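You operate a simulated robot arm through the tools that you are given. There is no shell and no other tool. Be economical: measure what you need, move in short steps, check, and stop when the job is done.

You are at the controls of a simulated two-armed robot. One attempt, no reset.

Task
On the loading bed, fold the rag in half.

Only the result counts: the job must be done as asked and must still hold three seconds after the hand-in. Knocking over, shifting, dropping, spilling or breaking anything else fails it. Flat cloth is picked up by pressing the open fingertips on it (5 to 10 N) and closing them slowly along it; thin cloth reads only 2 to 8 mm in the jaws.

Robot
Two 7-joint arms with two-finger parallel grippers on one trunk, on a base that drives. Base frame: it is fixed to the floor where the robot stands at the start and does not move with it; the origin is under the middle of the robot, x ahead of it, y to its left, z up; the surface under the hand at the start is at about z = 0.85. Units: m, degrees, N and s.
The left shoulder is at the start at [0.06, 0.189, 1.178], the right one opposite. With the tool pointing down near the work surface each hand reaches from about 0.1 to 0.66 m from the robot's upright axis, wherever it stands, measured 20 degrees to its own side. Places, roughly: loading bed [0.5, -0.1, 0.8]. Payload 3.43 kg a hand.
The tool frame of a hand sits at the grasp point between the pads (the TCP): z along the fingers, y along the line on which they close. The tips reach 0.03 m beyond it. The gripper opens to 0.094 m. The fingers are 0.028 m wide and 0.01 m thick; the gripper's body (0.05 by 0.096 m) begins 0.055 m behind the TCP.
Orientation is that of the tool frame in the base frame, as [roll, pitch, yaw] about the fixed x, y, z axes, in that order (R = Rz(yaw) Ry(pitch) Rx(roll)). With the fingers straight down and closing along the base's y, the tool's x points along the base's -x, its y along +y and its z along -z.

Tools
- The arms move only by the tool drive_tool. It takes "left_motion", "right_motion" or both (then of equal length, played together; a hand with none holds still); each is a list of rows, each a list of 3 entries, a list of its own where there are three numbers: the shift along the tool's x, y, z in units of 50 mm (1.0 is 50 mm), then the turn, a rotation vector about the tool's x, y, z in units of 5 degrees (1.0 is 5 degrees), then the finger opening in m, from 0 to 0.094. In form: [[[x, y, z], [wx, wy, wz], fingers], ...]. A call has 1 to 10 rows; each row shifts and turns the commanded pose from where the row before left it, along the tool's axes as they then stand. A call with a number of a shift or a turn outside -1 to 1 is refused whole. Rows are played at 5 a second. More than 0.05 m and 8.6 degrees between two rows, or a gripper value outside its range, and nothing of the call is played. A pose out of reach is approached as far as the arm can. The call stops where the force on the tool passes 40 N (or 10 N more than at its start, if that is more) or the arm is blocked; 0.2 s more then pass. The fingers move at their own pace (about 0.153 m/s each) and stop on an object; they squeeze with about 29 N. The grip force told is the motor's: it shows also when the fingers shut on nothing. Time passes only in rows, and 0.2 s behind the last, so rows that do not move let the fingers close. The reply holds the time, the measured pose of the TCP, the force on the tool along the base axes, the opening and the grip force, in the units named above and with some noise, with the torque about the TCP (base axes, N m) and any sound that the robot's microphone picked up.
- Cameras (640 x 400 px; columns grow to the right, rows downward): "scene" is now at [0.0046, 0.0224, 1.7161]; the picture's right is [0.33, -0.94, 0.00], its down [-0.80, -0.28, -0.52] and it looks along [0.49, 0.17, -0.85] (base axes); focal length 265 px, centre (320, 200). "left" rides on the left gripper at [0.076, -0.014, -0.102] in its tool frame; the picture's right is [0.18, 0.98, 0.00], its down [-0.75, 0.14, -0.64] and it looks along [-0.63, 0.12, 0.77] (tool axes); focal length 243 px, centre (320, 200). "right" rides on the right gripper at [0.076, 0.014, -0.102] in its tool frame; the picture's right is [-0.18, 0.98, 0.00], its down [-0.75, -0.14, -0.64] and it looks along [-0.63, -0.12, 0.77] (tool axes); focal length 243 px, centre (320, 200). There is no depth. A picture from a camera that has moved, and an enlarged one, comes with that camera's place and axes in the base frame and with its lens.
- get_image(camera): a new picture of that camera. The clock stands still meanwhile.
- move_column(by): slides the trunk up (or, below 0, down) by that many m; the arms and the scene camera ride with it, the base frame stays. It gives what a move gives, with no picture.
- steer(legs): drives the robot by 1 to 6 legs, each [ahead, left, turn to the left] in m, m and degrees, along the robot's own axes; the way and the turn of a leg run together, so that a leg with both is an arc; at most 1.5 m and 180 degrees a leg. The arms and the cameras ride along, it lands a little off, and it stops where it bumps. It gives what a move gives.
- aim_head(pan, tilt): turns the head with the scene camera to pan (to the left, within 86 degrees either way) and tilt (down, from -29 to 69), counted from straight ahead of the robot. It gives what a move gives.
- close_up(camera, box): a new picture of the part [left, top, right, bottom] of that camera's present view, enlarged. The clock stands still meanwhile.
- sign_off(): hands the job in; it is judged then, once.

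Go step by step. Nothing tells you exact positions but the pictures and the camera data: compare them with the known pose of the tool, close in by small moves and look again before you grip or let go. The budget is 120 turns and 88 pictures, counting those below and the enlarged ones. Unless the task says otherwise, let go and move clear before handing in, and close with one line.

The tools are called after "Emit:" by a JSON object that holds its "fn" and its "kwargs". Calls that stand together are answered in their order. drive_tool: Moves the arms, as the interface text tells. Its arguments: {"type":"object","properties":{"left_motion":{"type":"array","items":{"type":"array"}},"right_motion":{"type":"array","items":{"type":"array"}}},"required":[]} The other tools are called the same way: move_column (by) slides the trunk up or down; steer (legs) drives the base; aim_head (pan, tilt) turns the head that bears the scene camera; get_image (camera) takes a picture; close_up (camera, box) takes an enlarged picture of a part of a camera's view; sign_off () hands the job in.

At the start:

```text
time_s: 0.0
left_position: [0.3713, 0.1795, 1.0976]
left_tcp_rot: [180.0, 0.1, -180.0]
left_ft_force: [-0.7, 0.5, -0.5]
left_wrist_torque: [0.03, -0.04, -0.02]
left_grip_width: 0.0938
left_grip_force: 0.1
right_position: [0.3375, -0.0872, 1.052]
right_tcp_rot: [-180.0, 0.0, 179.9]
right_ft_force: [-0.2, -0.6, 0.5]
right_wrist_torque: [-0.04, -0.03, 0.02]
right_grip_width: 0.0939
right_grip_force: 0.0
trunk travel left (down, up): [-0.85, 0.14]
robot x, y, heading: [-0.0007, 0.0004, 0.2]
head pan, tilt: [19.3, 58.5]
```

scene: 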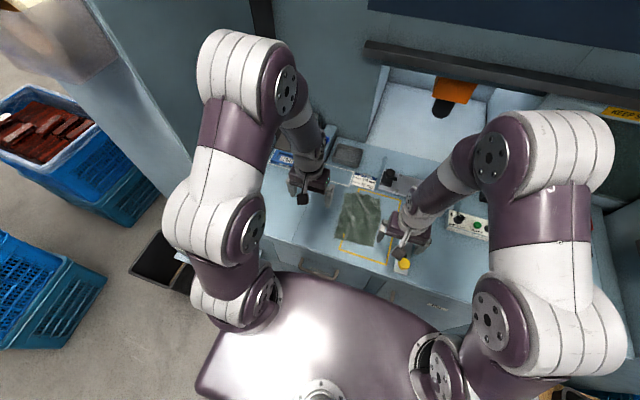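
right: 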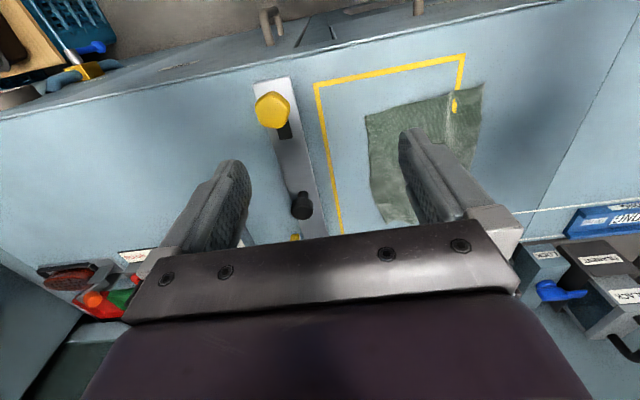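
left: 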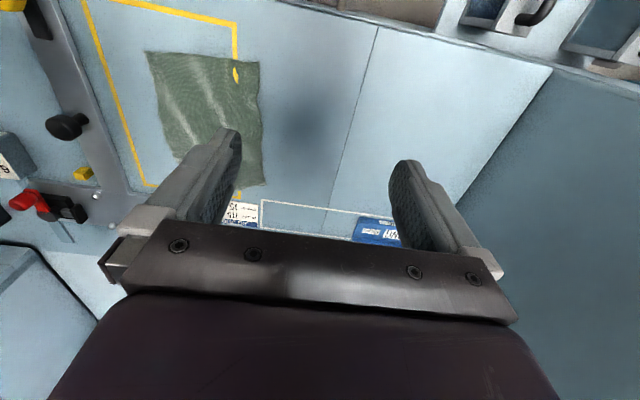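

The rag is a green rectangle on the bed between the hands, with a yellow frame marking beside it. I'll enlarge the views to measure its corners.

Emit:
{"fn": "close_up", "kwargs": {"camera": "scene", "box": [260, 130, 480, 290]}}

Emit:
{"fn": "close_up", "kwargs": {"camera": "left", "box": [60, 0, 380, 250]}}

```text
2.50 times, centred on (370, 210) of scene
camera zoom: at [0.0046, 0.0224, 1.7161], right [0.33, -0.94, 0.0], down [-0.8, -0.28, -0.52], along [0.49, 0.17, -0.85], focal length 662 px, centre (195, 175)
```

zoom: 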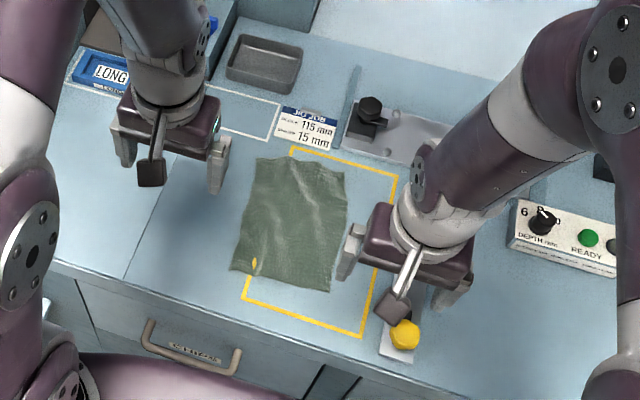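

```text
1.60 times, centred on (220, 125) of left
camera zoom: at [0.2981, 0.1647, 1.1988], right [-0.18, 0.98, 0.0], down [0.75, 0.14, 0.64], along [0.63, 0.12, -0.77], focal length 388 px, centre (480, 320)
```

zoom: 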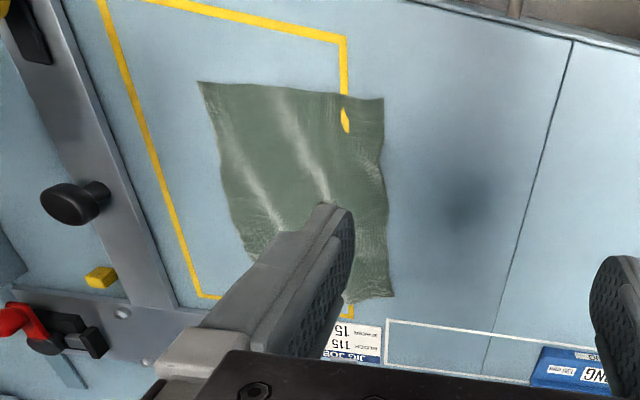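

The cloth spans about D(.375,.10), C(.388,-.04), A(.567,.115), B(.59,-.016) at z≈0.85. I'll fold the near edge over to the far edge with both hands, pinching along x, so first I turn both hands about 90°.

Emit:
{"fn": "drive_tool", "kwargs": {"left_motion": [[[0, 0, 0], [0, 0, 0.84], 0.094], [[0, 0, 0], [0, 0, 0.84], 0.094], [[0, 0, 0], [0, 0, 0.84], 0.094], [[0, 0, 0], [0, 0, 0.84], 0.094], [[0, 0, 0], [0, 0, 0.84], 0.094], [[0, 0, 0], [0, 0, 0.84], 0.094], [[0, 0, 0], [0, 0, 0.84], 0.094], [[0, 0, 0], [0, 0, 0.84], 0.094], [[0, 0, 0], [0, 0, 0.84], 0.094], [[0, 0, 0], [0, 0, 0.84], 0.094]], "right_motion": [[[0, 0, 0], [0, 0, -0.96], 0.094], [[0, 0, 0], [0, 0, -0.96], 0.094], [[0, 0, 0], [0, 0, -0.96], 0.094], [[0, 0, 0], [0, 0, -0.96], 0.094], [[0, 0, 0], [0, 0, -0.96], 0.094], [[0, 0, 0], [0, 0, -0.96], 0.094], [[0, 0, 0], [0, 0, -0.96], 0.094], [[0, 0, 0], [0, 0, -0.96], 0.094], [[0, 0, 0], [0, 0, -0.96], 0.094], [[0, 0, 0], [0, 0, -0.96], 0.094]]}}

```text
time_s: 2.2
left_position: [0.3721, 0.1792, 1.0962]
left_tcp_rot: [-180.0, -0.1, 137.9]
left_ft_force: [0.0, 0.6, -0.2]
left_wrist_torque: [0.01, 0.01, -0.03]
left_grip_width: 0.094
left_grip_force: 0.2
right_position: [0.3366, -0.0879, 1.0529]
right_tcp_rot: [-180.0, -0.1, -131.8]
right_ft_force: [-0.4, -0.2, -0.1]
right_wrist_torque: [0.03, 0.01, 0.03]
right_grip_width: 0.0941
right_grip_force: 0.1
trunk travel left (down, up): [-0.85, 0.14]
robot x, y, heading: [-0.0046, -0.0023, 0.1]
head pan, tilt: [19.3, 58.5]
```

Both hands are turning as commanded. I continue the second half of the turn.

Emit:
{"fn": "drive_tool", "kwargs": {"left_motion": [[[0, 0, 0], [0, 0, 0.84], 0.06], [[0, 0, 0], [0, 0, 0.84], 0.06], [[0, 0, 0], [0, 0, 0.84], 0.06], [[0, 0, 0], [0, 0, 0.84], 0.06], [[0, 0, 0], [0, 0, 0.84], 0.06], [[0, 0, 0], [0, 0, 0.84], 0.06], [[0, 0, 0], [0, 0, 0.84], 0.06], [[0, 0, 0], [0, 0, 0.84], 0.06], [[0, 0, 0], [0, 0, 0.84], 0.06], [[0, 0, 0], [0, 0, 0.84], 0.04]], "right_motion": [[[0, 0, 0], [0, 0, -0.96], 0.06], [[0, 0, 0], [0, 0, -0.96], 0.06], [[0, 0, 0], [0, 0, -0.96], 0.06], [[0, 0, 0], [0, 0, -0.96], 0.06], [[0, 0, 0], [0, 0, -0.96], 0.06], [[0, 0, 0], [0, 0, -0.96], 0.06], [[0, 0, 0], [0, 0, -0.96], 0.06], [[0, 0, 0], [0, 0, -0.96], 0.06], [[0, 0, 0], [0, 0, -0.96], 0.06], [[0, 0, 0], [0, 0, -0.96], 0.04]]}}

Emit:
{"fn": "get_image", "kwargs": {"camera": "scene"}}

```text
time_s: 4.4
left_position: [0.3721, 0.178, 1.0955]
left_tcp_rot: [179.9, 0.0, 96.0]
left_ft_force: [-0.5, 0.4, 0.9]
left_wrist_torque: [-0.01, 0.02, 0.0]
left_grip_width: 0.04
left_grip_force: 0.1
right_position: [0.3377, -0.0891, 1.0518]
right_tcp_rot: [180.0, 0.0, -84.0]
right_ft_force: [0.7, 0.1, -0.1]
right_wrist_torque: [-0.02, 0.03, 0.01]
right_grip_width: 0.04
right_grip_force: 0.1
trunk travel left (down, up): [-0.85, 0.14]
robot x, y, heading: [-0.0008, 0.0028, -0.2]
head pan, tilt: [19.3, 58.5]
```

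```text
82 pictures are left
camera scene: at [0.0045, 0.0224, 1.7161], right [0.33, -0.94, 0.0], down [-0.8, -0.28, -0.52], along [0.49, 0.17, -0.85], focal length 265 px, centre (320, 200)
```

scene: 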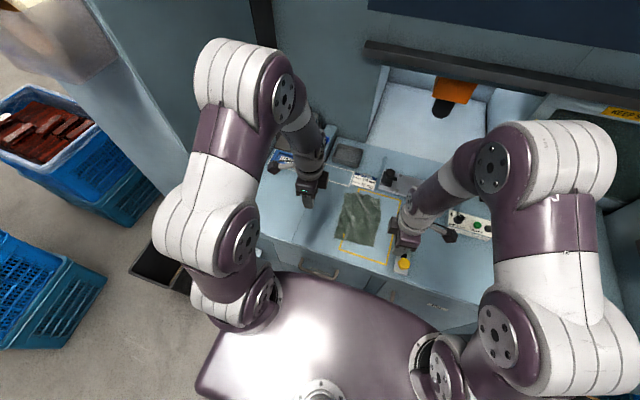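

Both hands are turned. Now I move above the near corners at z≈0.93.

Emit:
{"fn": "drive_tool", "kwargs": {"left_motion": [[[-0.33, 0.083, 0.55], [0, 0, 0], 0.04], [[-0.33, 0.083, 0.55], [0, 0, 0], 0.04], [[-0.33, 0.083, 0.55], [0, 0, 0], 0.04], [[-0.33, 0.083, 0.55], [0, 0, 0], 0.04], [[-0.33, 0.083, 0.55], [0, 0, 0], 0.04], [[-0.33, 0.083, 0.55], [0, 0, 0], 0.04]], "right_motion": [[[-0.219, -0.281, 0.407], [0, 0, 0], 0.04], [[-0.219, -0.281, 0.407], [0, 0, 0], 0.04], [[-0.219, -0.281, 0.407], [0, 0, 0], 0.04], [[-0.219, -0.281, 0.407], [0, 0, 0], 0.04], [[-0.219, -0.281, 0.407], [0, 0, 0], 0.04], [[-0.219, -0.281, 0.407], [0, 0, 0], 0.04]]}}

Emit:
{"fn": "get_image", "kwargs": {"camera": "left"}}

Emit:
{"fn": "get_image", "kwargs": {"camera": "right"}}

Emit:
{"fn": "close_up", "kwargs": {"camera": "scene", "box": [260, 130, 480, 290]}}

```text
time_s: 5.8
left_position: [0.409, 0.0819, 0.9284]
left_tcp_rot: [-179.9, 0.0, 96.0]
left_ft_force: [0.1, 0.1, 0.4]
left_wrist_torque: [-0.01, 0.03, 0.0]
left_grip_width: 0.04
left_grip_force: 0.0
right_position: [0.4152, -0.0157, 0.9293]
right_tcp_rot: [-180.0, 0.0, -84.1]
right_ft_force: [0.7, -0.6, -0.1]
right_wrist_torque: [-0.01, 0.02, 0.01]
right_grip_width: 0.0398
right_grip_force: 0.1
trunk travel left (down, up): [-0.85, 0.14]
robot x, y, heading: [0.0047, 0.0008, -0.3]
head pan, tilt: [19.3, 58.5]
```

```text
81 pictures are left
camera left: at [0.3891, 0.1569, 1.0313], right [0.96, 0.29, 0.0], down [0.22, -0.73, 0.64], along [0.18, -0.62, -0.77], focal length 243 px, centre (320, 200)
```

left: 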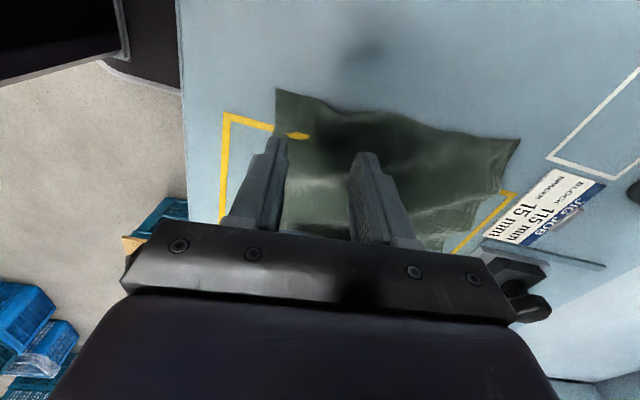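

```text
80 pictures are left
camera right: at [0.4098, -0.0929, 1.0327], right [-1.0, 0.08, 0.0], down [0.06, 0.76, 0.64], along [0.05, 0.64, -0.77], focal length 243 px, centre (320, 200)
```

right: 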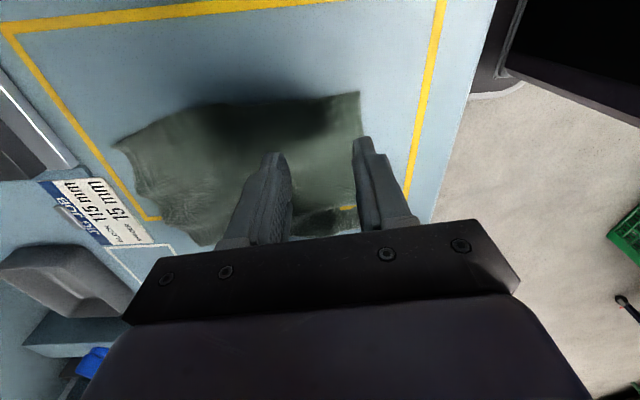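

```text
2.50 times, centred on (370, 210) of scene
camera zoom: at [0.0064, 0.0225, 1.7162], right [0.33, -0.94, 0.0], down [-0.81, -0.28, -0.52], along [0.49, 0.17, -0.85], focal length 662 px, centre (195, 175)
```

zoom: 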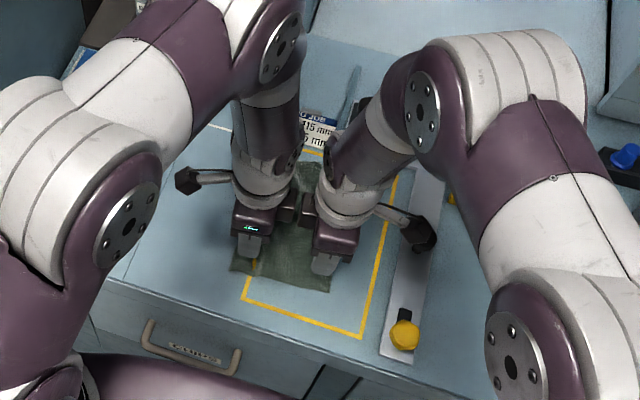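

Corners confirm the earlier estimate, and fingertips sit over the rag near each corner. I nudge slightly inward and descend to just above the cloth.

Emit:
{"fn": "drive_tool", "kwargs": {"left_motion": [[[0, 0.06, 0.28], [0, 0, 0], 0.04], [[0, 0, 0.28], [0, 0, 0], 0.04], [[0, 0, 0.24], [0, 0, 0], 0.04], [[0, 0, 0.06], [0, 0, 0], 0.04]], "right_motion": [[[0, -0.1, 0.28], [0, 0, 0], 0.04], [[0, 0, 0.28], [0, 0, 0], 0.04], [[0, 0, 0.24], [0, 0, 0], 0.04], [[0, 0, 0.06], [0, 0, 0], 0.04]]}}

Emit:
{"fn": "get_image", "kwargs": {"camera": "left"}}

Emit:
{"fn": "get_image", "kwargs": {"camera": "right"}}

```text
time_s: 6.8
left_position: [0.4108, 0.0851, 0.8868]
left_tcp_rot: [-180.0, 0.0, 96.1]
left_ft_force: [0.1, 0.4, -0.1]
left_wrist_torque: [-0.03, 0.01, -0.02]
left_grip_width: 0.04
left_grip_force: 0.0
right_position: [0.4194, -0.0141, 0.8863]
right_tcp_rot: [179.9, 0.1, -84.1]
right_ft_force: [0.2, -0.6, 0.8]
right_wrist_torque: [-0.01, -0.01, 0.03]
right_grip_width: 0.0398
right_grip_force: 0.1
trunk travel left (down, up): [-0.85, 0.14]
robot x, y, heading: [-0.0005, 0.0009, -0.1]
head pan, tilt: [19.3, 58.5]
```

```text
78 pictures are left
camera left: at [0.3904, 0.1583, 0.989], right [0.96, 0.29, 0.0], down [0.22, -0.73, 0.64], along [0.18, -0.62, -0.77], focal length 243 px, centre (320, 200)
```

left: 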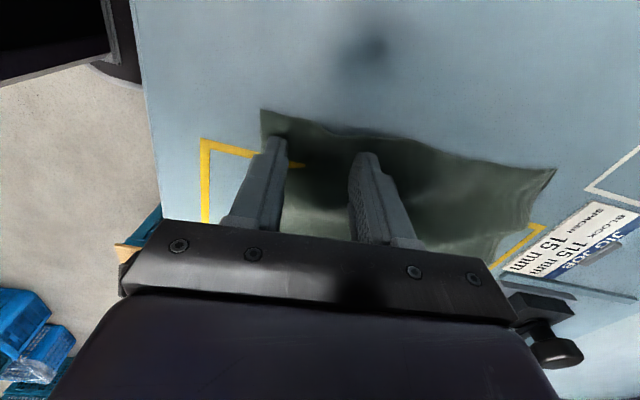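

```text
77 pictures are left
camera right: at [0.413, -0.0911, 0.9889], right [-1.0, 0.08, 0.0], down [0.06, 0.76, 0.64], along [0.05, 0.64, -0.77], focal length 243 px, centre (320, 200)
```

right: 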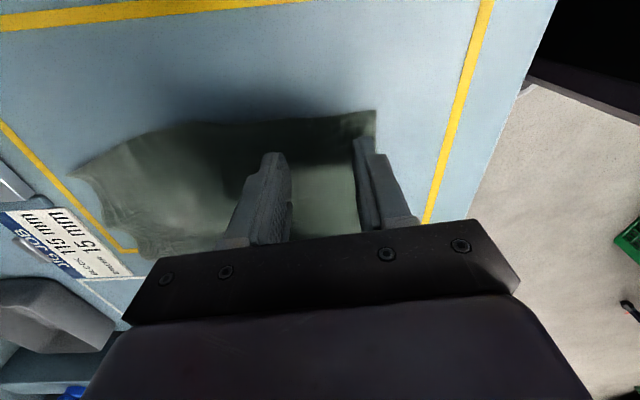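

Tips are about 7 mm above the table, both over cloth. I press down gently in small steps.

Emit:
{"fn": "drive_tool", "kwargs": {"left_motion": [[[0, 0, 0.04], [0, 0, 0], 0.04], [[0, 0, 0.04], [0, 0, 0], 0.04], [[0, 0, 0.02], [0, 0, 0], 0.04]], "right_motion": [[[0, 0, 0.04], [0, 0, 0], 0.04], [[0, 0, 0.04], [0, 0, 0], 0.04], [[0, 0, 0.02], [0, 0, 0], 0.04]]}}

```text
time_s: 7.6
left_position: [0.41, 0.0846, 0.8826]
left_tcp_rot: [179.8, 0.0, 96.0]
left_ft_force: [0.1, -0.6, 0.4]
left_wrist_torque: [-0.03, 0.0, 0.0]
left_grip_width: 0.0402
left_grip_force: 0.0
right_position: [0.4208, -0.0137, 0.8824]
right_tcp_rot: [180.0, 0.0, -84.0]
right_ft_force: [0.2, -0.8, 2.0]
right_wrist_torque: [-0.02, 0.07, 0.03]
right_grip_width: 0.0402
right_grip_force: 0.1
trunk travel left (down, up): [-0.85, 0.14]
robot x, y, heading: [0.0024, -0.0013, -0.2]
head pan, tilt: [19.3, 58.5]
```

The right hand is just touching, the left not quite yet. I press further.

Emit:
{"fn": "drive_tool", "kwargs": {"left_motion": [[[0, 0, 0.03], [0, 0, 0], 0.04], [[0, 0, 0.03], [0, 0, 0], 0.04], [[0, 0, 0], [0, 0, 0], 0.04]], "right_motion": [[[0, 0, 0.02], [0, 0, 0], 0.04], [[0, 0, 0.015], [0, 0, 0], 0.04], [[0, 0, 0], [0, 0, 0], 0.04]]}}

```text
time_s: 8.4
left_position: [0.4103, 0.0852, 0.881]
left_tcp_rot: [179.8, 0.1, 95.9]
left_ft_force: [1.9, 2.7, 23.5]
left_wrist_torque: [0.1, 0.5, -0.05]
left_grip_width: 0.04
left_grip_force: 0.1
right_position: [0.4204, -0.014, 0.8821]
right_tcp_rot: [-179.8, 0.0, -84.0]
right_ft_force: [0.9, -0.7, 13.0]
right_wrist_torque: [-0.1, 0.22, 0.02]
right_grip_width: 0.0397
right_grip_force: 0.1
trunk travel left (down, up): [-0.85, 0.14]
robot x, y, heading: [0.0015, 0.0012, -0.1]
head pan, tilt: [19.3, 58.5]
```

Slightly too firm; I ease off toward ~8 N on each hand.

Emit:
{"fn": "drive_tool", "kwargs": {"left_motion": [[[0, 0, -0.035], [0, 0, 0], 0.04], [[0, 0, 0], [0, 0, 0], 0.04]], "right_motion": [[[0, 0, -0.013], [0, 0, 0], 0.04], [[0, 0, 0], [0, 0, 0], 0.04]]}}

```text
time_s: 9.0
left_position: [0.4089, 0.084, 0.8816]
left_tcp_rot: [180.0, -0.1, 96.0]
left_ft_force: [-0.4, 0.3, 0.1]
left_wrist_torque: [-0.04, 0.02, 0.02]
left_grip_width: 0.04
left_grip_force: 0.0
right_position: [0.4183, -0.0143, 0.8814]
right_tcp_rot: [-179.7, 0.0, -84.0]
right_ft_force: [-1.9, 0.8, 27.1]
right_wrist_torque: [-0.11, 0.59, -0.01]
right_grip_width: 0.0403
right_grip_force: 0.3
trunk travel left (down, up): [-0.85, 0.14]
robot x, y, heading: [-0.0011, 0.002, -0.2]
head pan, tilt: [19.3, 58.5]
```

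The forces wander; I hold still to see the steady value.

Emit:
{"fn": "drive_tool", "kwargs": {"left_motion": [[[0, 0, 0], [0, 0, 0], 0.04], [[0, 0, 0], [0, 0, 0], 0.04], [[0, 0, 0], [0, 0, 0], 0.04]], "right_motion": [[[0, 0, -0.01], [0, 0, 0], 0.04], [[0, 0, 0], [0, 0, 0], 0.04], [[0, 0, 0], [0, 0, 0], 0.04]]}}

```text
time_s: 9.8
left_position: [0.4087, 0.085, 0.8813]
left_tcp_rot: [179.8, 0.0, 96.1]
left_ft_force: [0.2, 0.3, -0.2]
left_wrist_torque: [0.02, 0.03, 0.0]
left_grip_width: 0.04
left_grip_force: 0.0
right_position: [0.4194, -0.0143, 0.8805]
right_tcp_rot: [-180.0, 0.0, -84.0]
right_ft_force: [0.5, 2.1, 21.4]
right_wrist_torque: [-0.02, 0.37, -0.01]
right_grip_width: 0.0401
right_grip_force: 0.3
trunk travel left (down, up): [-0.85, 0.14]
robot x, y, heading: [-0.0012, 0.0032, -0.0]
head pan, tilt: [19.3, 58.5]
```

Left has lifted off and right is at ~21 N; I adjust each by under a millimetre.

Emit:
{"fn": "drive_tool", "kwargs": {"left_motion": [[[0, 0, 0.012], [0, 0, 0], 0.04], [[0, 0, 0], [0, 0, 0], 0.04], [[0, 0, 0], [0, 0, 0], 0.04]], "right_motion": [[[0, 0, -0.018], [0, 0, 0], 0.04], [[0, 0, 0], [0, 0, 0], 0.04], [[0, 0, 0], [0, 0, 0], 0.04]]}}

```text
time_s: 10.6
left_position: [0.4088, 0.0839, 0.8817]
left_tcp_rot: [180.0, 0.0, 95.9]
left_ft_force: [-0.6, 2.9, 9.9]
left_wrist_torque: [0.08, 0.13, -0.04]
left_grip_width: 0.0399
left_grip_force: 0.3
right_position: [0.4209, -0.0132, 0.8807]
right_tcp_rot: [180.0, 0.0, -84.1]
right_ft_force: [0.1, -0.5, 5.8]
right_wrist_torque: [-0.02, 0.05, 0.01]
right_grip_width: 0.0402
right_grip_force: 0.0
trunk travel left (down, up): [-0.85, 0.14]
robot x, y, heading: [-0.0002, 0.0023, -0.1]
head pan, tilt: [19.3, 58.5]
```

Now about 10 N and 6 N, which is right. I close slowly.

Emit:
{"fn": "drive_tool", "kwargs": {"left_motion": [[[0, 0, 0], [0, 0, 0], 0.036], [[0, 0, 0], [0, 0, 0], 0.032], [[0, 0, 0], [0, 0, 0], 0.028], [[0, 0, 0], [0, 0, 0], 0.024], [[0, 0, 0], [0, 0, 0], 0.02], [[0, 0, 0], [0, 0, 0], 0.016], [[0, 0, 0], [0, 0, 0], 0.012], [[0, 0, 0], [0, 0, 0], 0.008], [[0, 0, 0], [0, 0, 0], 0.004], [[0, 0, 0], [0, 0, 0], 0.0]], "right_motion": [[[0, 0, 0.003], [0, 0, 0], 0.036], [[0, 0, 0], [0, 0, 0], 0.032], [[0, 0, 0], [0, 0, 0], 0.028], [[0, 0, 0], [0, 0, 0], 0.024], [[0, 0, 0], [0, 0, 0], 0.02], [[0, 0, 0], [0, 0, 0], 0.016], [[0, 0, 0], [0, 0, 0], 0.012], [[0, 0, 0], [0, 0, 0], 0.008], [[0, 0, 0], [0, 0, 0], 0.004], [[0, 0, 0], [0, 0, 0], 0.0]]}}

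Emit:
{"fn": "get_image", "kwargs": {"camera": "left"}}

Emit:
{"fn": "get_image", "kwargs": {"camera": "right"}}

```text
time_s: 12.8
left_position: [0.409, 0.0836, 0.8829]
left_tcp_rot: [179.9, 0.1, 96.0]
left_ft_force: [-2.1, 0.1, 11.7]
left_wrist_torque: [0.04, 0.11, 0.0]
left_grip_width: 0.0066
left_grip_force: 29.2
right_position: [0.4203, -0.013, 0.8817]
right_tcp_rot: [-179.9, -0.1, -84.0]
right_ft_force: [0.1, -0.3, 1.4]
right_wrist_torque: [0.02, 0.0, 0.0]
right_grip_width: 0.0083
right_grip_force: 29.2
trunk travel left (down, up): [-0.85, 0.14]
robot x, y, heading: [0.001, -0.0008, 0.2]
head pan, tilt: [19.3, 58.5]
```

```text
76 pictures are left
camera left: at [0.389, 0.1578, 0.9841], right [0.96, 0.29, 0.0], down [0.22, -0.73, 0.64], along [0.18, -0.61, -0.77], focal length 243 px, centre (320, 200)
```

left: 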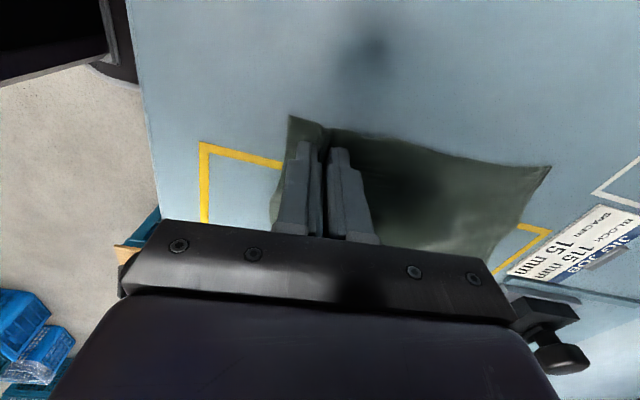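

```text
75 pictures are left
camera right: at [0.414, -0.0911, 0.9845], right [-1.0, 0.08, 0.0], down [0.06, 0.76, 0.64], along [0.05, 0.64, -0.77], focal length 243 px, centre (320, 200)
```

right: 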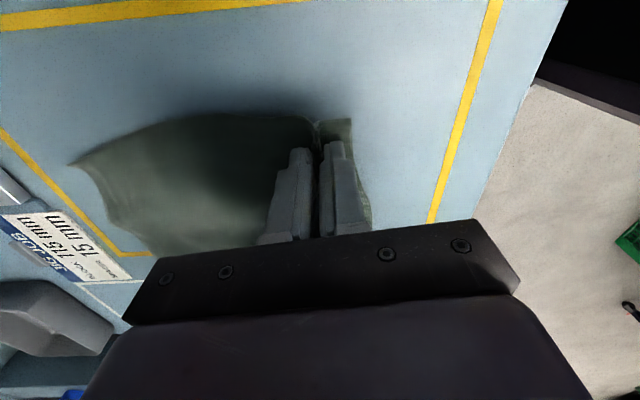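

Both hands hold cloth, but the pinch leaves a ~3 cm flap that would fold back on itself. I'd rather regrasp closer to the edge, so I reopen slowly and look.

Emit:
{"fn": "drive_tool", "kwargs": {"left_motion": [[[0, 0, 0], [0, 0, 0], 0.01], [[0, 0, 0], [0, 0, 0], 0.018], [[0, 0, 0], [0, 0, 0], 0.026], [[0, 0, 0], [0, 0, 0], 0.034], [[0, 0, 0], [0, 0, 0], 0.04], [[0, 0, -0.4], [0, 0, 0], 0.04]], "right_motion": [[[0, 0, 0], [0, 0, 0], 0.01], [[0, 0, 0], [0, 0, 0], 0.018], [[0, 0, 0], [0, 0, 0], 0.026], [[0, 0, 0], [0, 0, 0], 0.034], [[0, 0, 0], [0, 0, 0], 0.04], [[0, 0, -0.4], [0, 0, 0], 0.04]]}}

Emit:
{"fn": "get_image", "kwargs": {"camera": "left"}}

Emit:
{"fn": "get_image", "kwargs": {"camera": "right"}}

```text
time_s: 14.2
left_position: [0.4088, 0.0842, 0.9018]
left_tcp_rot: [-180.0, 0.0, 95.9]
left_ft_force: [0.0, 0.6, 0.1]
left_wrist_torque: [-0.01, -0.01, -0.01]
left_grip_width: 0.0401
left_grip_force: 0.0
right_position: [0.4215, -0.0137, 0.9025]
right_tcp_rot: [-180.0, 0.0, -84.0]
right_ft_force: [0.7, 0.1, 0.4]
right_wrist_torque: [-0.02, -0.04, -0.01]
right_grip_width: 0.04
right_grip_force: 0.0
trunk travel left (down, up): [-0.85, 0.14]
robot x, y, heading: [0.0008, 0.0018, -0.1]
head pan, tilt: [19.3, 58.5]
```

```text
74 pictures are left
camera left: at [0.3882, 0.1577, 1.0039], right [0.96, 0.29, 0.0], down [0.22, -0.74, 0.64], along [0.18, -0.61, -0.77], focal length 243 px, centre (320, 200)
```

left: 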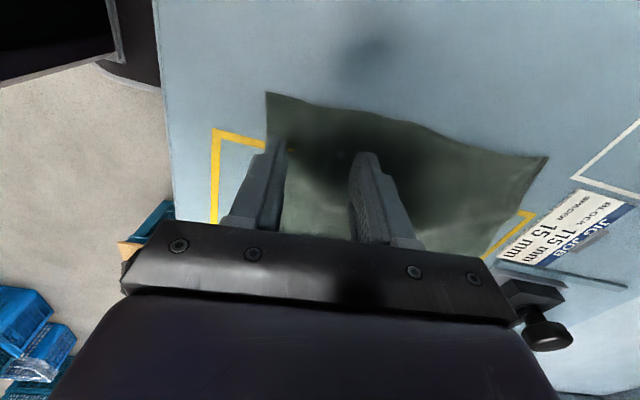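

```text
73 pictures are left
camera right: at [0.4143, -0.0911, 1.0046], right [-1.0, 0.08, 0.0], down [0.06, 0.76, 0.64], along [0.05, 0.64, -0.77], focal length 243 px, centre (320, 200)
```

right: 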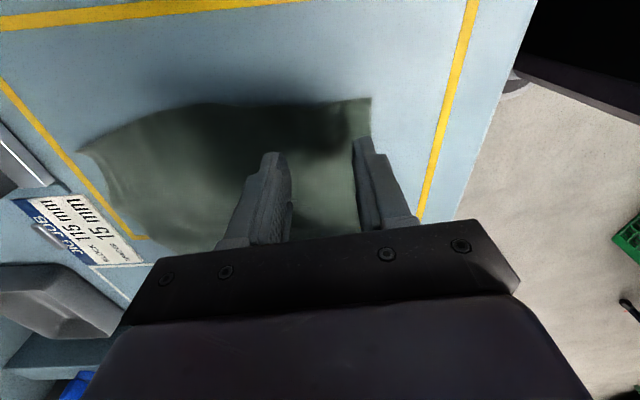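

The cloth relaxed back flat. I shift both hands ~2 cm toward the robot so the outer fingers straddle the near edge, with a 30 mm opening.

Emit:
{"fn": "drive_tool", "kwargs": {"left_motion": [[[0, -0.2, 0], [0, 0, 0], 0.03], [[0, -0.2, 0], [0, 0, 0], 0.03], [[0, 0, 0.2], [0, 0, 0], 0.03], [[0, 0, 0.1], [0, 0, 0], 0.03]], "right_motion": [[[0, 0.2, 0], [0, 0, 0], 0.03], [[0, 0.19, 0], [0, 0, 0], 0.03], [[0, 0, 0.2], [0, 0, 0], 0.03], [[0, 0, 0.1], [0, 0, 0], 0.03]]}}

Emit:
{"fn": "close_up", "kwargs": {"camera": "left", "box": [200, 60, 440, 260]}}

Emit:
{"fn": "close_up", "kwargs": {"camera": "right", "box": [200, 60, 440, 260]}}

```text
time_s: 15.2
left_position: [0.39, 0.0796, 0.8881]
left_tcp_rot: [179.9, 0.0, 96.0]
left_ft_force: [0.2, 0.4, -0.8]
left_wrist_torque: [0.01, -0.01, 0.0]
left_grip_width: 0.0302
left_grip_force: 0.1
right_position: [0.4002, -0.0152, 0.8872]
right_tcp_rot: [-180.0, 0.0, -84.0]
right_ft_force: [-0.3, -0.3, -0.2]
right_wrist_torque: [0.01, 0.0, -0.02]
right_grip_width: 0.03
right_grip_force: 0.1
trunk travel left (down, up): [-0.85, 0.14]
robot x, y, heading: [-0.0017, -0.0004, -0.0]
head pan, tilt: [19.3, 58.5]
```

```text
2.00 times, centred on (320, 160) of left
camera zoom: at [0.3693, 0.155, 0.9894], right [0.96, 0.29, 0.0], down [0.22, -0.73, 0.64], along [0.18, -0.62, -0.77], focal length 485 px, centre (320, 280)
```

zoom: 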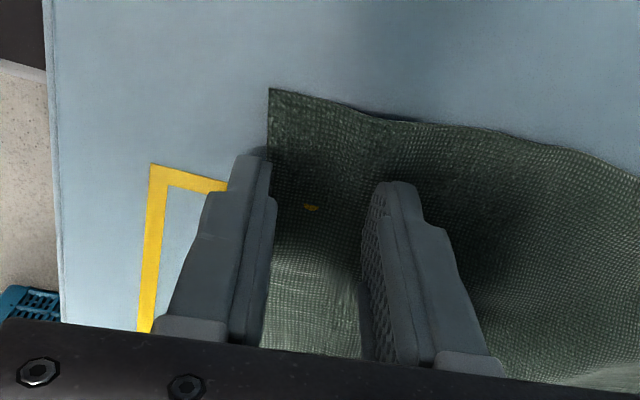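

```text
2.00 times, centred on (320, 160) of right
camera zoom: at [0.3936, -0.0925, 0.9895], right [-1.0, 0.08, 0.0], down [0.06, 0.76, 0.64], along [0.05, 0.64, -0.77], focal length 485 px, centre (320, 280)
```

zoom: 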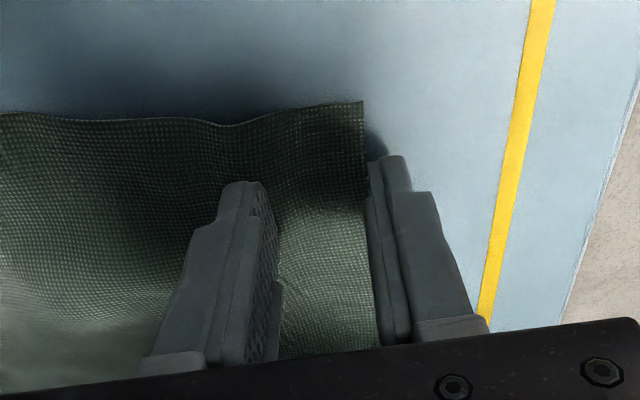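

Outer fingers sit right at the edge, inner ones on the cloth — good. I press down.

Emit:
{"fn": "drive_tool", "kwargs": {"left_motion": [[[0, 0, 0.05], [0, 0, 0], 0.03], [[0, 0, 0.04], [0, 0, 0], 0.03], [[0, 0, 0.02], [0, 0, 0], 0.03], [[0, 0, 0], [0, 0, 0], 0.03]], "right_motion": [[[0, 0, 0.05], [0, 0, 0], 0.03], [[0, 0, 0.04], [0, 0, 0], 0.03], [[0, 0, 0.02], [0, 0, 0], 0.03], [[0, 0, 0], [0, 0, 0], 0.03]]}}

```text
time_s: 16.2
left_position: [0.3899, 0.0816, 0.8803]
left_tcp_rot: [179.9, 0.0, 96.1]
left_ft_force: [-0.6, 2.0, 7.8]
left_wrist_torque: [0.08, 0.03, -0.05]
left_grip_width: 0.0302
left_grip_force: 0.0
right_position: [0.4003, -0.0156, 0.8813]
right_tcp_rot: [-180.0, 0.0, -84.1]
right_ft_force: [0.9, -0.2, 3.0]
right_wrist_torque: [-0.05, 0.01, 0.06]
right_grip_width: 0.0302
right_grip_force: 0.0
trunk travel left (down, up): [-0.85, 0.14]
robot x, y, heading: [-0.0036, 0.002, 0.2]
head pan, tilt: [19.3, 58.5]
```

Left ~8 N, right ~3 N. A hair more on the right, then close slowly.

Emit:
{"fn": "drive_tool", "kwargs": {"left_motion": [[[0, 0, 0], [0, 0, 0], 0.03], [[0, 0, 0], [0, 0, 0], 0.027], [[0, 0, 0], [0, 0, 0], 0.023], [[0, 0, 0], [0, 0, 0], 0.019], [[0, 0, 0], [0, 0, 0], 0.015], [[0, 0, 0], [0, 0, 0], 0.011], [[0, 0, 0], [0, 0, 0], 0.007], [[0, 0, 0], [0, 0, 0], 0.003], [[0, 0, 0], [0, 0, 0], 0.0], [[0, 0, 0], [0, 0, 0], 0.0]], "right_motion": [[[0, 0, 0.01], [0, 0, 0], 0.03], [[0, 0, 0], [0, 0, 0], 0.027], [[0, 0, 0], [0, 0, 0], 0.023], [[0, 0, 0], [0, 0, 0], 0.019], [[0, 0, 0], [0, 0, 0], 0.015], [[0, 0, 0], [0, 0, 0], 0.011], [[0, 0, 0], [0, 0, 0], 0.007], [[0, 0, 0], [0, 0, 0], 0.003], [[0, 0, 0], [0, 0, 0], 0.0], [[0, 0, 0], [0, 0, 0], 0.0]]}}

Emit:
{"fn": "close_up", "kwargs": {"camera": "left", "box": [200, 60, 440, 260]}}

Emit:
{"fn": "close_up", "kwargs": {"camera": "right", "box": [200, 60, 440, 260]}}

```text
time_s: 18.4
left_position: [0.3893, 0.0803, 0.8815]
left_tcp_rot: [179.9, 0.0, 96.1]
left_ft_force: [0.1, -0.7, 9.2]
left_wrist_torque: [-0.03, 0.04, 0.01]
left_grip_width: 0.0023
left_grip_force: 29.2
right_position: [0.4001, -0.0153, 0.8812]
right_tcp_rot: [-180.0, 0.0, -84.0]
right_ft_force: [1.1, 0.0, 12.6]
right_wrist_torque: [-0.01, 0.01, 0.03]
right_grip_width: 0.0024
right_grip_force: 28.8
trunk travel left (down, up): [-0.85, 0.14]
robot x, y, heading: [0.0022, 0.0042, -0.2]
head pan, tilt: [19.3, 58.5]
```

```text
2.00 times, centred on (320, 160) of left
camera zoom: at [0.3691, 0.1553, 0.9839], right [0.96, 0.29, 0.0], down [0.22, -0.73, 0.64], along [0.18, -0.62, -0.77], focal length 485 px, centre (320, 280)
```

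zoom: 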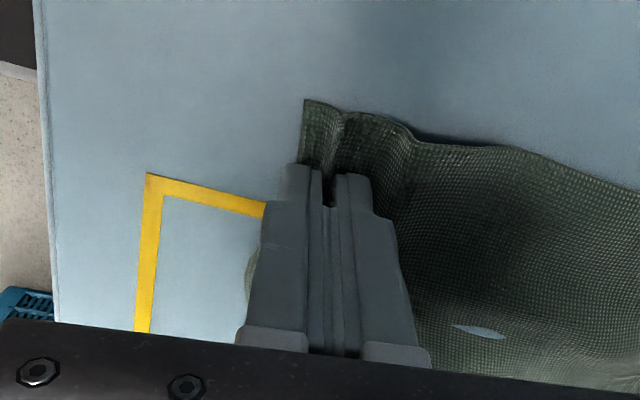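

```text
2.00 times, centred on (320, 160) of right
camera zoom: at [0.3935, -0.0924, 0.9841], right [-1.0, 0.08, 0.0], down [0.06, 0.76, 0.64], along [0.05, 0.64, -0.77], focal length 485 px, centre (320, 280)
```

zoom: 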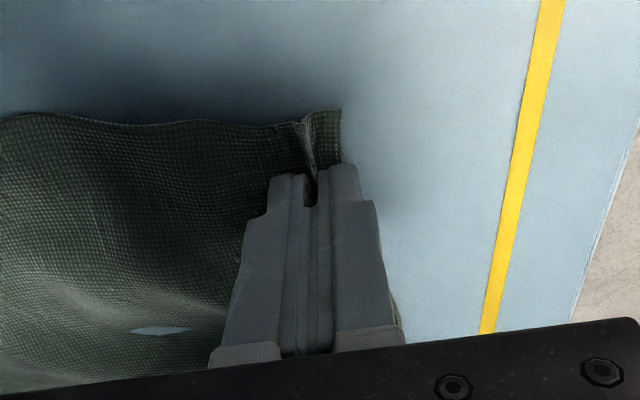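

Both read ~2.4 mm, consistent with a thin pinch near the edge. I lift 4 cm with a slight forward motion to verify.

Emit:
{"fn": "drive_tool", "kwargs": {"left_motion": [[[0, 0, -0.2], [0, 0, 0], 0.0], [[0, 0.1, -0.2], [0, 0, 0], 0.0], [[0, 0.1, -0.2], [0, 0, 0], 0.0], [[0, 0.1, -0.2], [0, 0, 0], 0.0]], "right_motion": [[[0, 0, -0.2], [0, 0, 0], 0.0], [[0, -0.1, -0.2], [0, 0, 0], 0.0], [[0, -0.1, -0.2], [0, 0, 0], 0.0], [[0, -0.1, -0.2], [0, 0, 0], 0.0]]}}

Emit:
{"fn": "get_image", "kwargs": {"camera": "left"}}

Emit:
{"fn": "get_image", "kwargs": {"camera": "right"}}

Emit:
{"fn": "close_up", "kwargs": {"camera": "scene", "box": [260, 130, 480, 290]}}

```text
time_s: 19.4
left_position: [0.4047, 0.0813, 0.9215]
left_tcp_rot: [-179.9, 0.1, 96.0]
left_ft_force: [-0.7, -0.9, 1.0]
left_wrist_torque: [0.01, -0.01, 0.01]
left_grip_width: 0.0023
left_grip_force: 28.8
right_position: [0.4161, -0.0159, 0.9194]
right_tcp_rot: [179.9, 0.0, -84.0]
right_ft_force: [-0.4, 0.0, 0.2]
right_wrist_torque: [-0.01, 0.0, 0.0]
right_grip_width: 0.0022
right_grip_force: 29.1
trunk travel left (down, up): [-0.85, 0.14]
robot x, y, heading: [-0.0024, -0.0028, -0.1]
head pan, tilt: [19.3, 58.5]
```

```text
68 pictures are left
camera left: at [0.3847, 0.1561, 1.023], right [0.96, 0.29, 0.0], down [0.22, -0.73, 0.64], along [0.18, -0.62, -0.77], focal length 243 px, centre (320, 200)
```

left: 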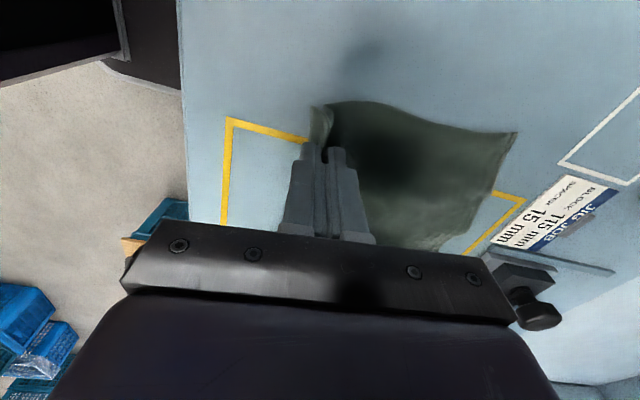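

```text
67 pictures are left
camera right: at [0.4091, -0.0912, 1.023], right [-1.0, 0.08, 0.0], down [0.06, 0.76, 0.64], along [0.05, 0.64, -0.77], focal length 243 px, centre (320, 200)
```

right: 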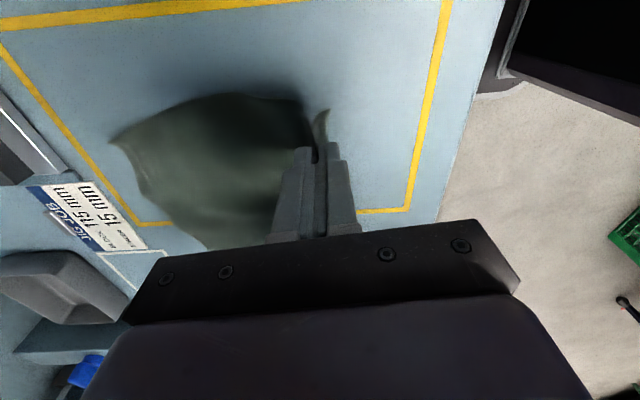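

```text
2.50 times, centred on (370, 210) of scene
camera zoom: at [0.004, 0.0223, 1.7161], right [0.33, -0.94, 0.0], down [-0.8, -0.28, -0.52], along [0.49, 0.17, -0.85], focal length 662 px, centre (195, 175)
```

zoom: 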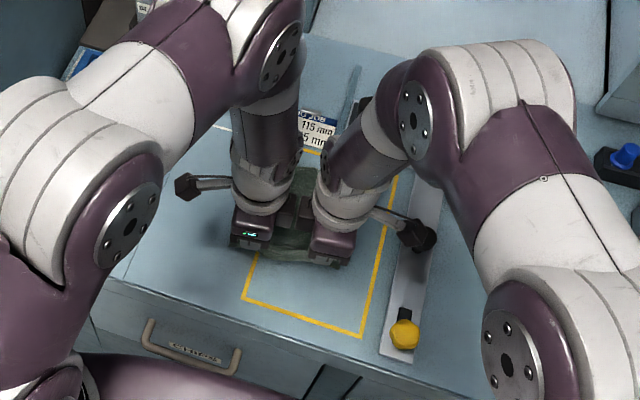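

Both corners lifted cleanly with only a small flap; the rag slid ~1.8 cm toward me (far corners now about (.548,.12) and (.573,-.02)). I now carry the edge over in an arc.

Emit:
{"fn": "drive_tool", "kwargs": {"left_motion": [[[0, 0.25, -0.4], [0, 0, 0], 0.0], [[0, 0.35, -0.3], [0, 0, 0], 0.0], [[0, 0.4, -0.1], [0, 0, 0], 0.0], [[0, 0.4, 0], [0, 0, 0], 0.0], [[0, 0.4, 0.2], [0, 0, 0], 0.0], [[0, 0.35, 0.4], [0, 0, 0], 0.0], [[0, 0.3, 0.4], [0, 0, 0], 0.0], [[0, 0.2, 0.2], [0, 0, 0], 0.0]], "right_motion": [[[0, -0.25, -0.4], [0, 0, 0], 0.0], [[0, -0.36, -0.3], [0, 0, 0], 0.0], [[0, -0.41, -0.1], [0, 0, 0], 0.0], [[0, -0.41, 0], [0, 0, 0], 0.0], [[0, -0.41, 0.2], [0, 0, 0], 0.0], [[0, -0.36, 0.4], [0, 0, 0], 0.0], [[0, -0.31, 0.4], [0, 0, 0], 0.0], [[0, -0.21, 0.2], [0, 0, 0], 0.0]]}}

Emit:
{"fn": "get_image", "kwargs": {"camera": "left"}}

Emit:
{"fn": "get_image", "kwargs": {"camera": "right"}}

Emit:
{"fn": "close_up", "kwargs": {"camera": "scene", "box": [260, 130, 480, 290]}}

```text
time_s: 21.2
left_position: [0.5379, 0.0952, 0.9002]
left_tcp_rot: [180.0, -0.2, 96.1]
left_ft_force: [-0.1, 0.5, 0.5]
left_wrist_torque: [0.03, 0.03, -0.01]
left_grip_width: 0.0023
left_grip_force: 29.2
right_position: [0.5512, 0.0015, 0.8994]
right_tcp_rot: [-180.0, -0.1, -84.0]
right_ft_force: [-0.1, -0.1, 0.7]
right_wrist_torque: [0.02, 0.03, -0.02]
right_grip_width: 0.0026
right_grip_force: 28.7
trunk travel left (down, up): [-0.85, 0.14]
robot x, y, heading: [-0.0028, 0.0021, -0.1]
head pan, tilt: [19.3, 58.5]
```

```text
65 pictures are left
camera left: at [0.5177, 0.169, 1.0041], right [0.96, 0.29, 0.0], down [0.22, -0.73, 0.64], along [0.18, -0.62, -0.77], focal length 243 px, centre (320, 200)
```

left: 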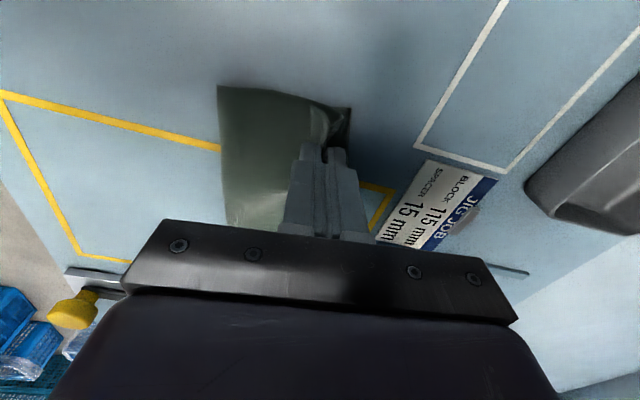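

```text
64 pictures are left
camera right: at [0.5448, -0.0765, 1.0016], right [-1.0, 0.08, 0.0], down [0.06, 0.76, 0.64], along [0.05, 0.64, -0.77], focal length 243 px, centre (320, 200)
```

right: 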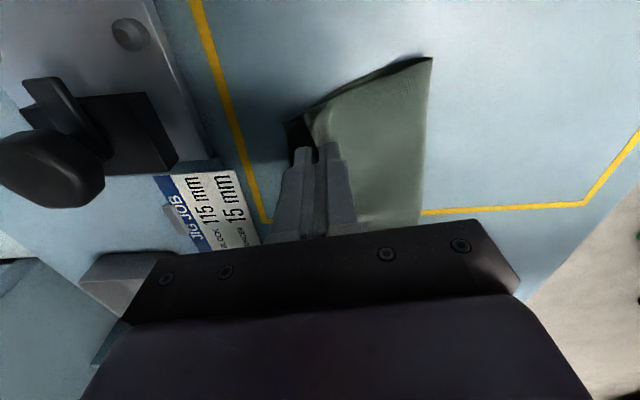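

```text
2.50 times, centred on (370, 210) of scene
camera zoom: at [0.0056, 0.0225, 1.7162], right [0.33, -0.94, 0.0], down [-0.8, -0.28, -0.52], along [0.49, 0.17, -0.85], focal length 662 px, centre (195, 175)
```

zoom: 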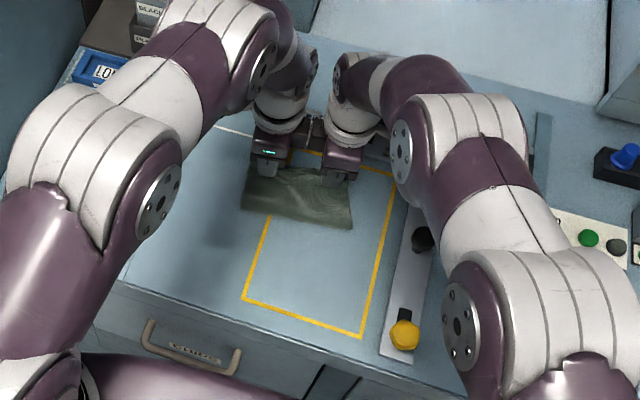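

The fold is laid nicely: crease toward the robot, pinches just short of the far edge. I lower the last ~1.5 cm with a touch more forward.

Emit:
{"fn": "drive_tool", "kwargs": {"left_motion": [[[0, 0.07, 0.12], [0, 0, 0], 0.0], [[0, 0.05, 0.12], [0, 0, 0], 0.0], [[0, 0, 0.06], [0, 0, 0], 0.0], [[0, 0, 0.04], [0, 0, 0], 0.0]], "right_motion": [[[0, -0.07, 0.12], [0, 0, 0], 0.0], [[0, -0.05, 0.12], [0, 0, 0], 0.0], [[0, 0, 0.06], [0, 0, 0], 0.0], [[0, 0, 0.04], [0, 0, 0], 0.0]]}}

```text
time_s: 22.2
left_position: [0.5437, 0.0968, 0.8831]
left_tcp_rot: [-179.9, 0.0, 96.1]
left_ft_force: [1.2, -0.5, 3.0]
left_wrist_torque: [-0.02, -0.01, -0.02]
left_grip_width: 0.0023
left_grip_force: 29.2
right_position: [0.5563, 0.0011, 0.8845]
right_tcp_rot: [-180.0, 0.0, -84.0]
right_ft_force: [0.2, 0.1, 4.0]
right_wrist_torque: [-0.03, 0.01, -0.03]
right_grip_width: 0.0025
right_grip_force: 29.0
trunk travel left (down, up): [-0.85, 0.14]
robot x, y, heading: [-0.0021, 0.0018, -0.1]
head pan, tilt: [19.3, 58.5]
```

Light contact of a few newtons. I open slowly, then rise straight up.

Emit:
{"fn": "drive_tool", "kwargs": {"left_motion": [[[0, 0, 0], [0, 0, 0], 0.006], [[0, 0, 0], [0, 0, 0], 0.012], [[0, 0, 0], [0, 0, 0], 0.018], [[0, 0, 0], [0, 0, 0], 0.024], [[0, 0, -0.1], [0, 0, 0], 0.028], [[0, 0, -0.4], [0, 0, 0], 0.03], [[0, 0, -0.6], [0, 0, 0], 0.03], [[0, 0, -0.6], [0, 0, 0], 0.03]], "right_motion": [[[0, 0, 0], [0, 0, 0], 0.006], [[0, 0, 0], [0, 0, 0], 0.012], [[0, 0, 0], [0, 0, 0], 0.018], [[0, 0, 0], [0, 0, 0], 0.024], [[0, 0, -0.1], [0, 0, 0], 0.028], [[0, 0, -0.4], [0, 0, 0], 0.03], [[0, 0, -0.6], [0, 0, 0], 0.03], [[0, 0, -0.6], [0, 0, 0], 0.03]]}}

Emit:
{"fn": "close_up", "kwargs": {"camera": "left", "box": [160, 40, 480, 240]}}

Emit:
{"fn": "close_up", "kwargs": {"camera": "right", "box": [160, 40, 480, 240]}}

Emit:
{"fn": "close_up", "kwargs": {"camera": "scene", "box": [300, 140, 440, 240]}}

```text
time_s: 24.0
left_position: [0.5415, 0.098, 0.9676]
left_tcp_rot: [180.0, 0.0, 96.0]
left_ft_force: [-0.2, 0.0, 0.4]
left_wrist_torque: [0.02, 0.0, 0.01]
left_grip_width: 0.0301
left_grip_force: 0.1
right_position: [0.5548, 0.0003, 0.9743]
right_tcp_rot: [180.0, 0.0, -84.0]
right_ft_force: [0.2, -0.9, -0.8]
right_wrist_torque: [-0.01, -0.02, 0.0]
right_grip_width: 0.0299
right_grip_force: 0.1
trunk travel left (down, up): [-0.85, 0.14]
robot x, y, heading: [0.002, 0.0007, 0.1]
head pan, tilt: [19.3, 58.5]
```

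```text
2.00 times, centred on (320, 140) of left
camera zoom: at [0.5219, 0.1719, 1.0699], right [0.96, 0.29, 0.0], down [0.22, -0.73, 0.64], along [0.18, -0.61, -0.77], focal length 485 px, centre (320, 320)
```

zoom: 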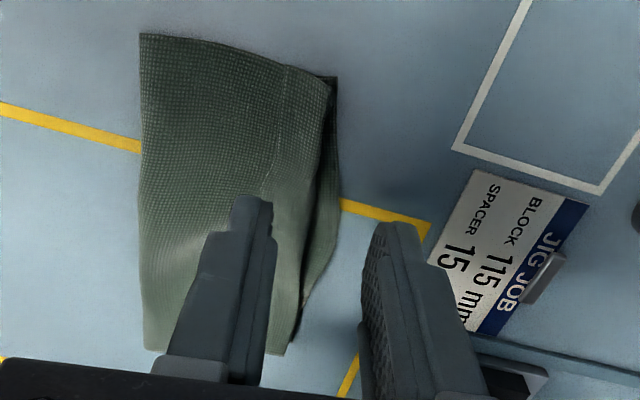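

```text
2.00 times, centred on (320, 140) of right
camera zoom: at [0.5482, -0.0753, 1.0762], right [-1.0, 0.08, 0.0], down [0.06, 0.76, 0.64], along [0.05, 0.64, -0.77], focal length 485 px, centre (320, 320)
```

zoom: 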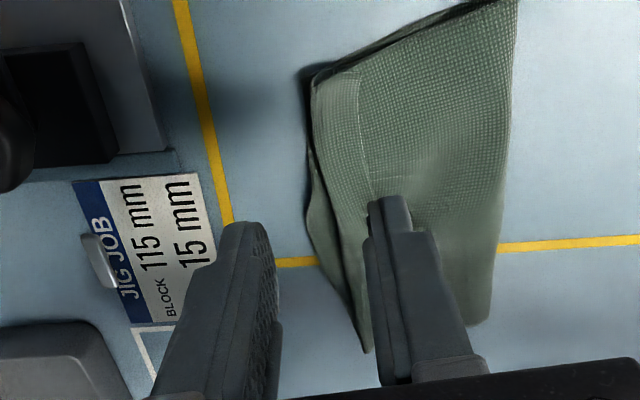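

```text
4.00 times, centred on (370, 190) of scene
camera zoom: at [0.0031, 0.0222, 1.716], right [0.33, -0.94, 0.0], down [-0.8, -0.28, -0.52], along [0.49, 0.17, -0.85], focal length 1060 px, centre (120, 240)
```

zoom: 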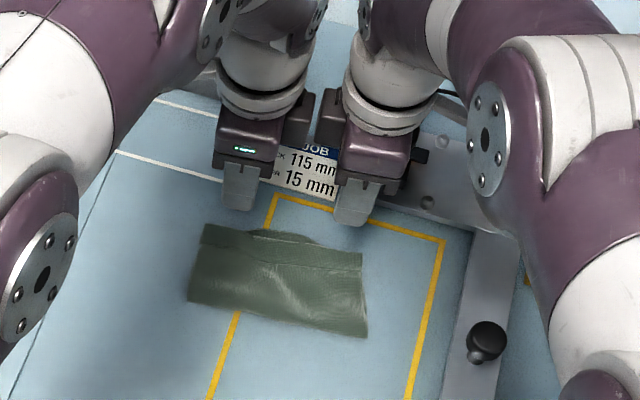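

The flap relaxed flat and the edges line up within about a centimetre. I raise the hands clear and inspect the settled result.

Emit:
{"fn": "drive_tool", "kwargs": {"left_motion": [[[0.6, 0, -0.6], [0, 0, 0], 0.03], [[0.8, 0, -0.5], [0, 0, 0], 0.03], [[0.8, 0, -0.3], [0, 0, 0], 0.03], [[0, 0, 0], [0, 0, 0], 0.03]], "right_motion": [[[0.6, 0, -0.6], [0, 0, 0], 0.03], [[0.8, 0, -0.5], [0, 0, 0], 0.03], [[0.8, 0, -0.3], [0, 0, 0], 0.03], [[0, 0, 0], [0, 0, 0], 0.03]]}}

Emit:
{"fn": "close_up", "kwargs": {"camera": "scene", "box": [300, 140, 440, 240]}}

Emit:
{"fn": "get_image", "kwargs": {"camera": "left"}}

Emit:
{"fn": "get_image", "kwargs": {"camera": "right"}}

```text
time_s: 25.0
left_position: [0.5301, 0.2059, 1.0373]
left_tcp_rot: [179.9, 0.0, 95.9]
left_ft_force: [0.7, 0.6, -0.5]
left_wrist_torque: [0.0, 0.02, 0.03]
left_grip_width: 0.03
left_grip_force: 0.3
right_position: [0.5656, -0.1069, 1.0432]
right_tcp_rot: [-180.0, 0.0, -84.0]
right_ft_force: [-0.5, -0.2, 0.5]
right_wrist_torque: [-0.01, -0.03, 0.01]
right_grip_width: 0.0298
right_grip_force: 0.1
trunk travel left (down, up): [-0.85, 0.14]
robot x, y, heading: [-0.002, 0.0019, 0.1]
head pan, tilt: [19.3, 58.5]
```

```text
4.00 times, centred on (370, 190) of scene
camera zoom: at [0.0046, 0.0223, 1.7161], right [0.33, -0.94, 0.0], down [-0.8, -0.28, -0.52], along [0.49, 0.17, -0.85], focal length 1060 px, centre (120, 240)
```

zoom: 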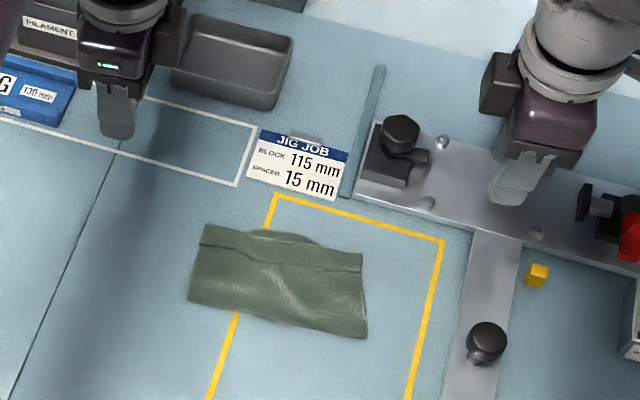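

```text
58 pictures are left
camera left: at [0.5105, 0.279, 1.1396], right [0.96, 0.29, 0.0], down [0.22, -0.73, 0.64], along [0.18, -0.62, -0.77], focal length 243 px, centre (320, 200)
```

left: 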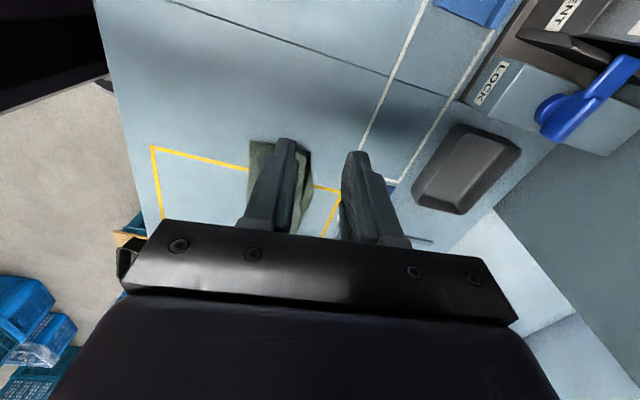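

```text
57 pictures are left
camera right: at [0.5608, -0.1846, 1.1464], right [-1.0, 0.08, 0.0], down [0.06, 0.76, 0.64], along [0.05, 0.64, -0.77], focal length 243 px, centre (320, 200)
```

right: 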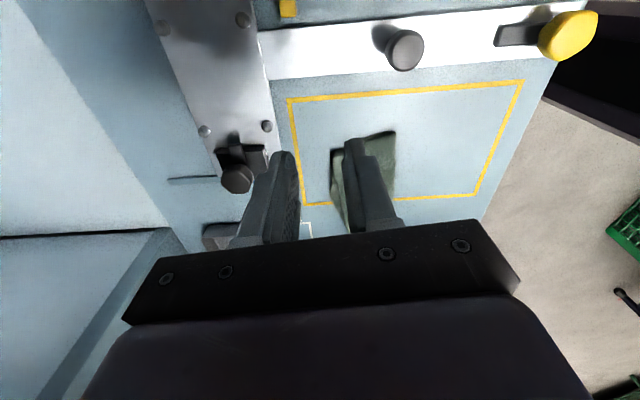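

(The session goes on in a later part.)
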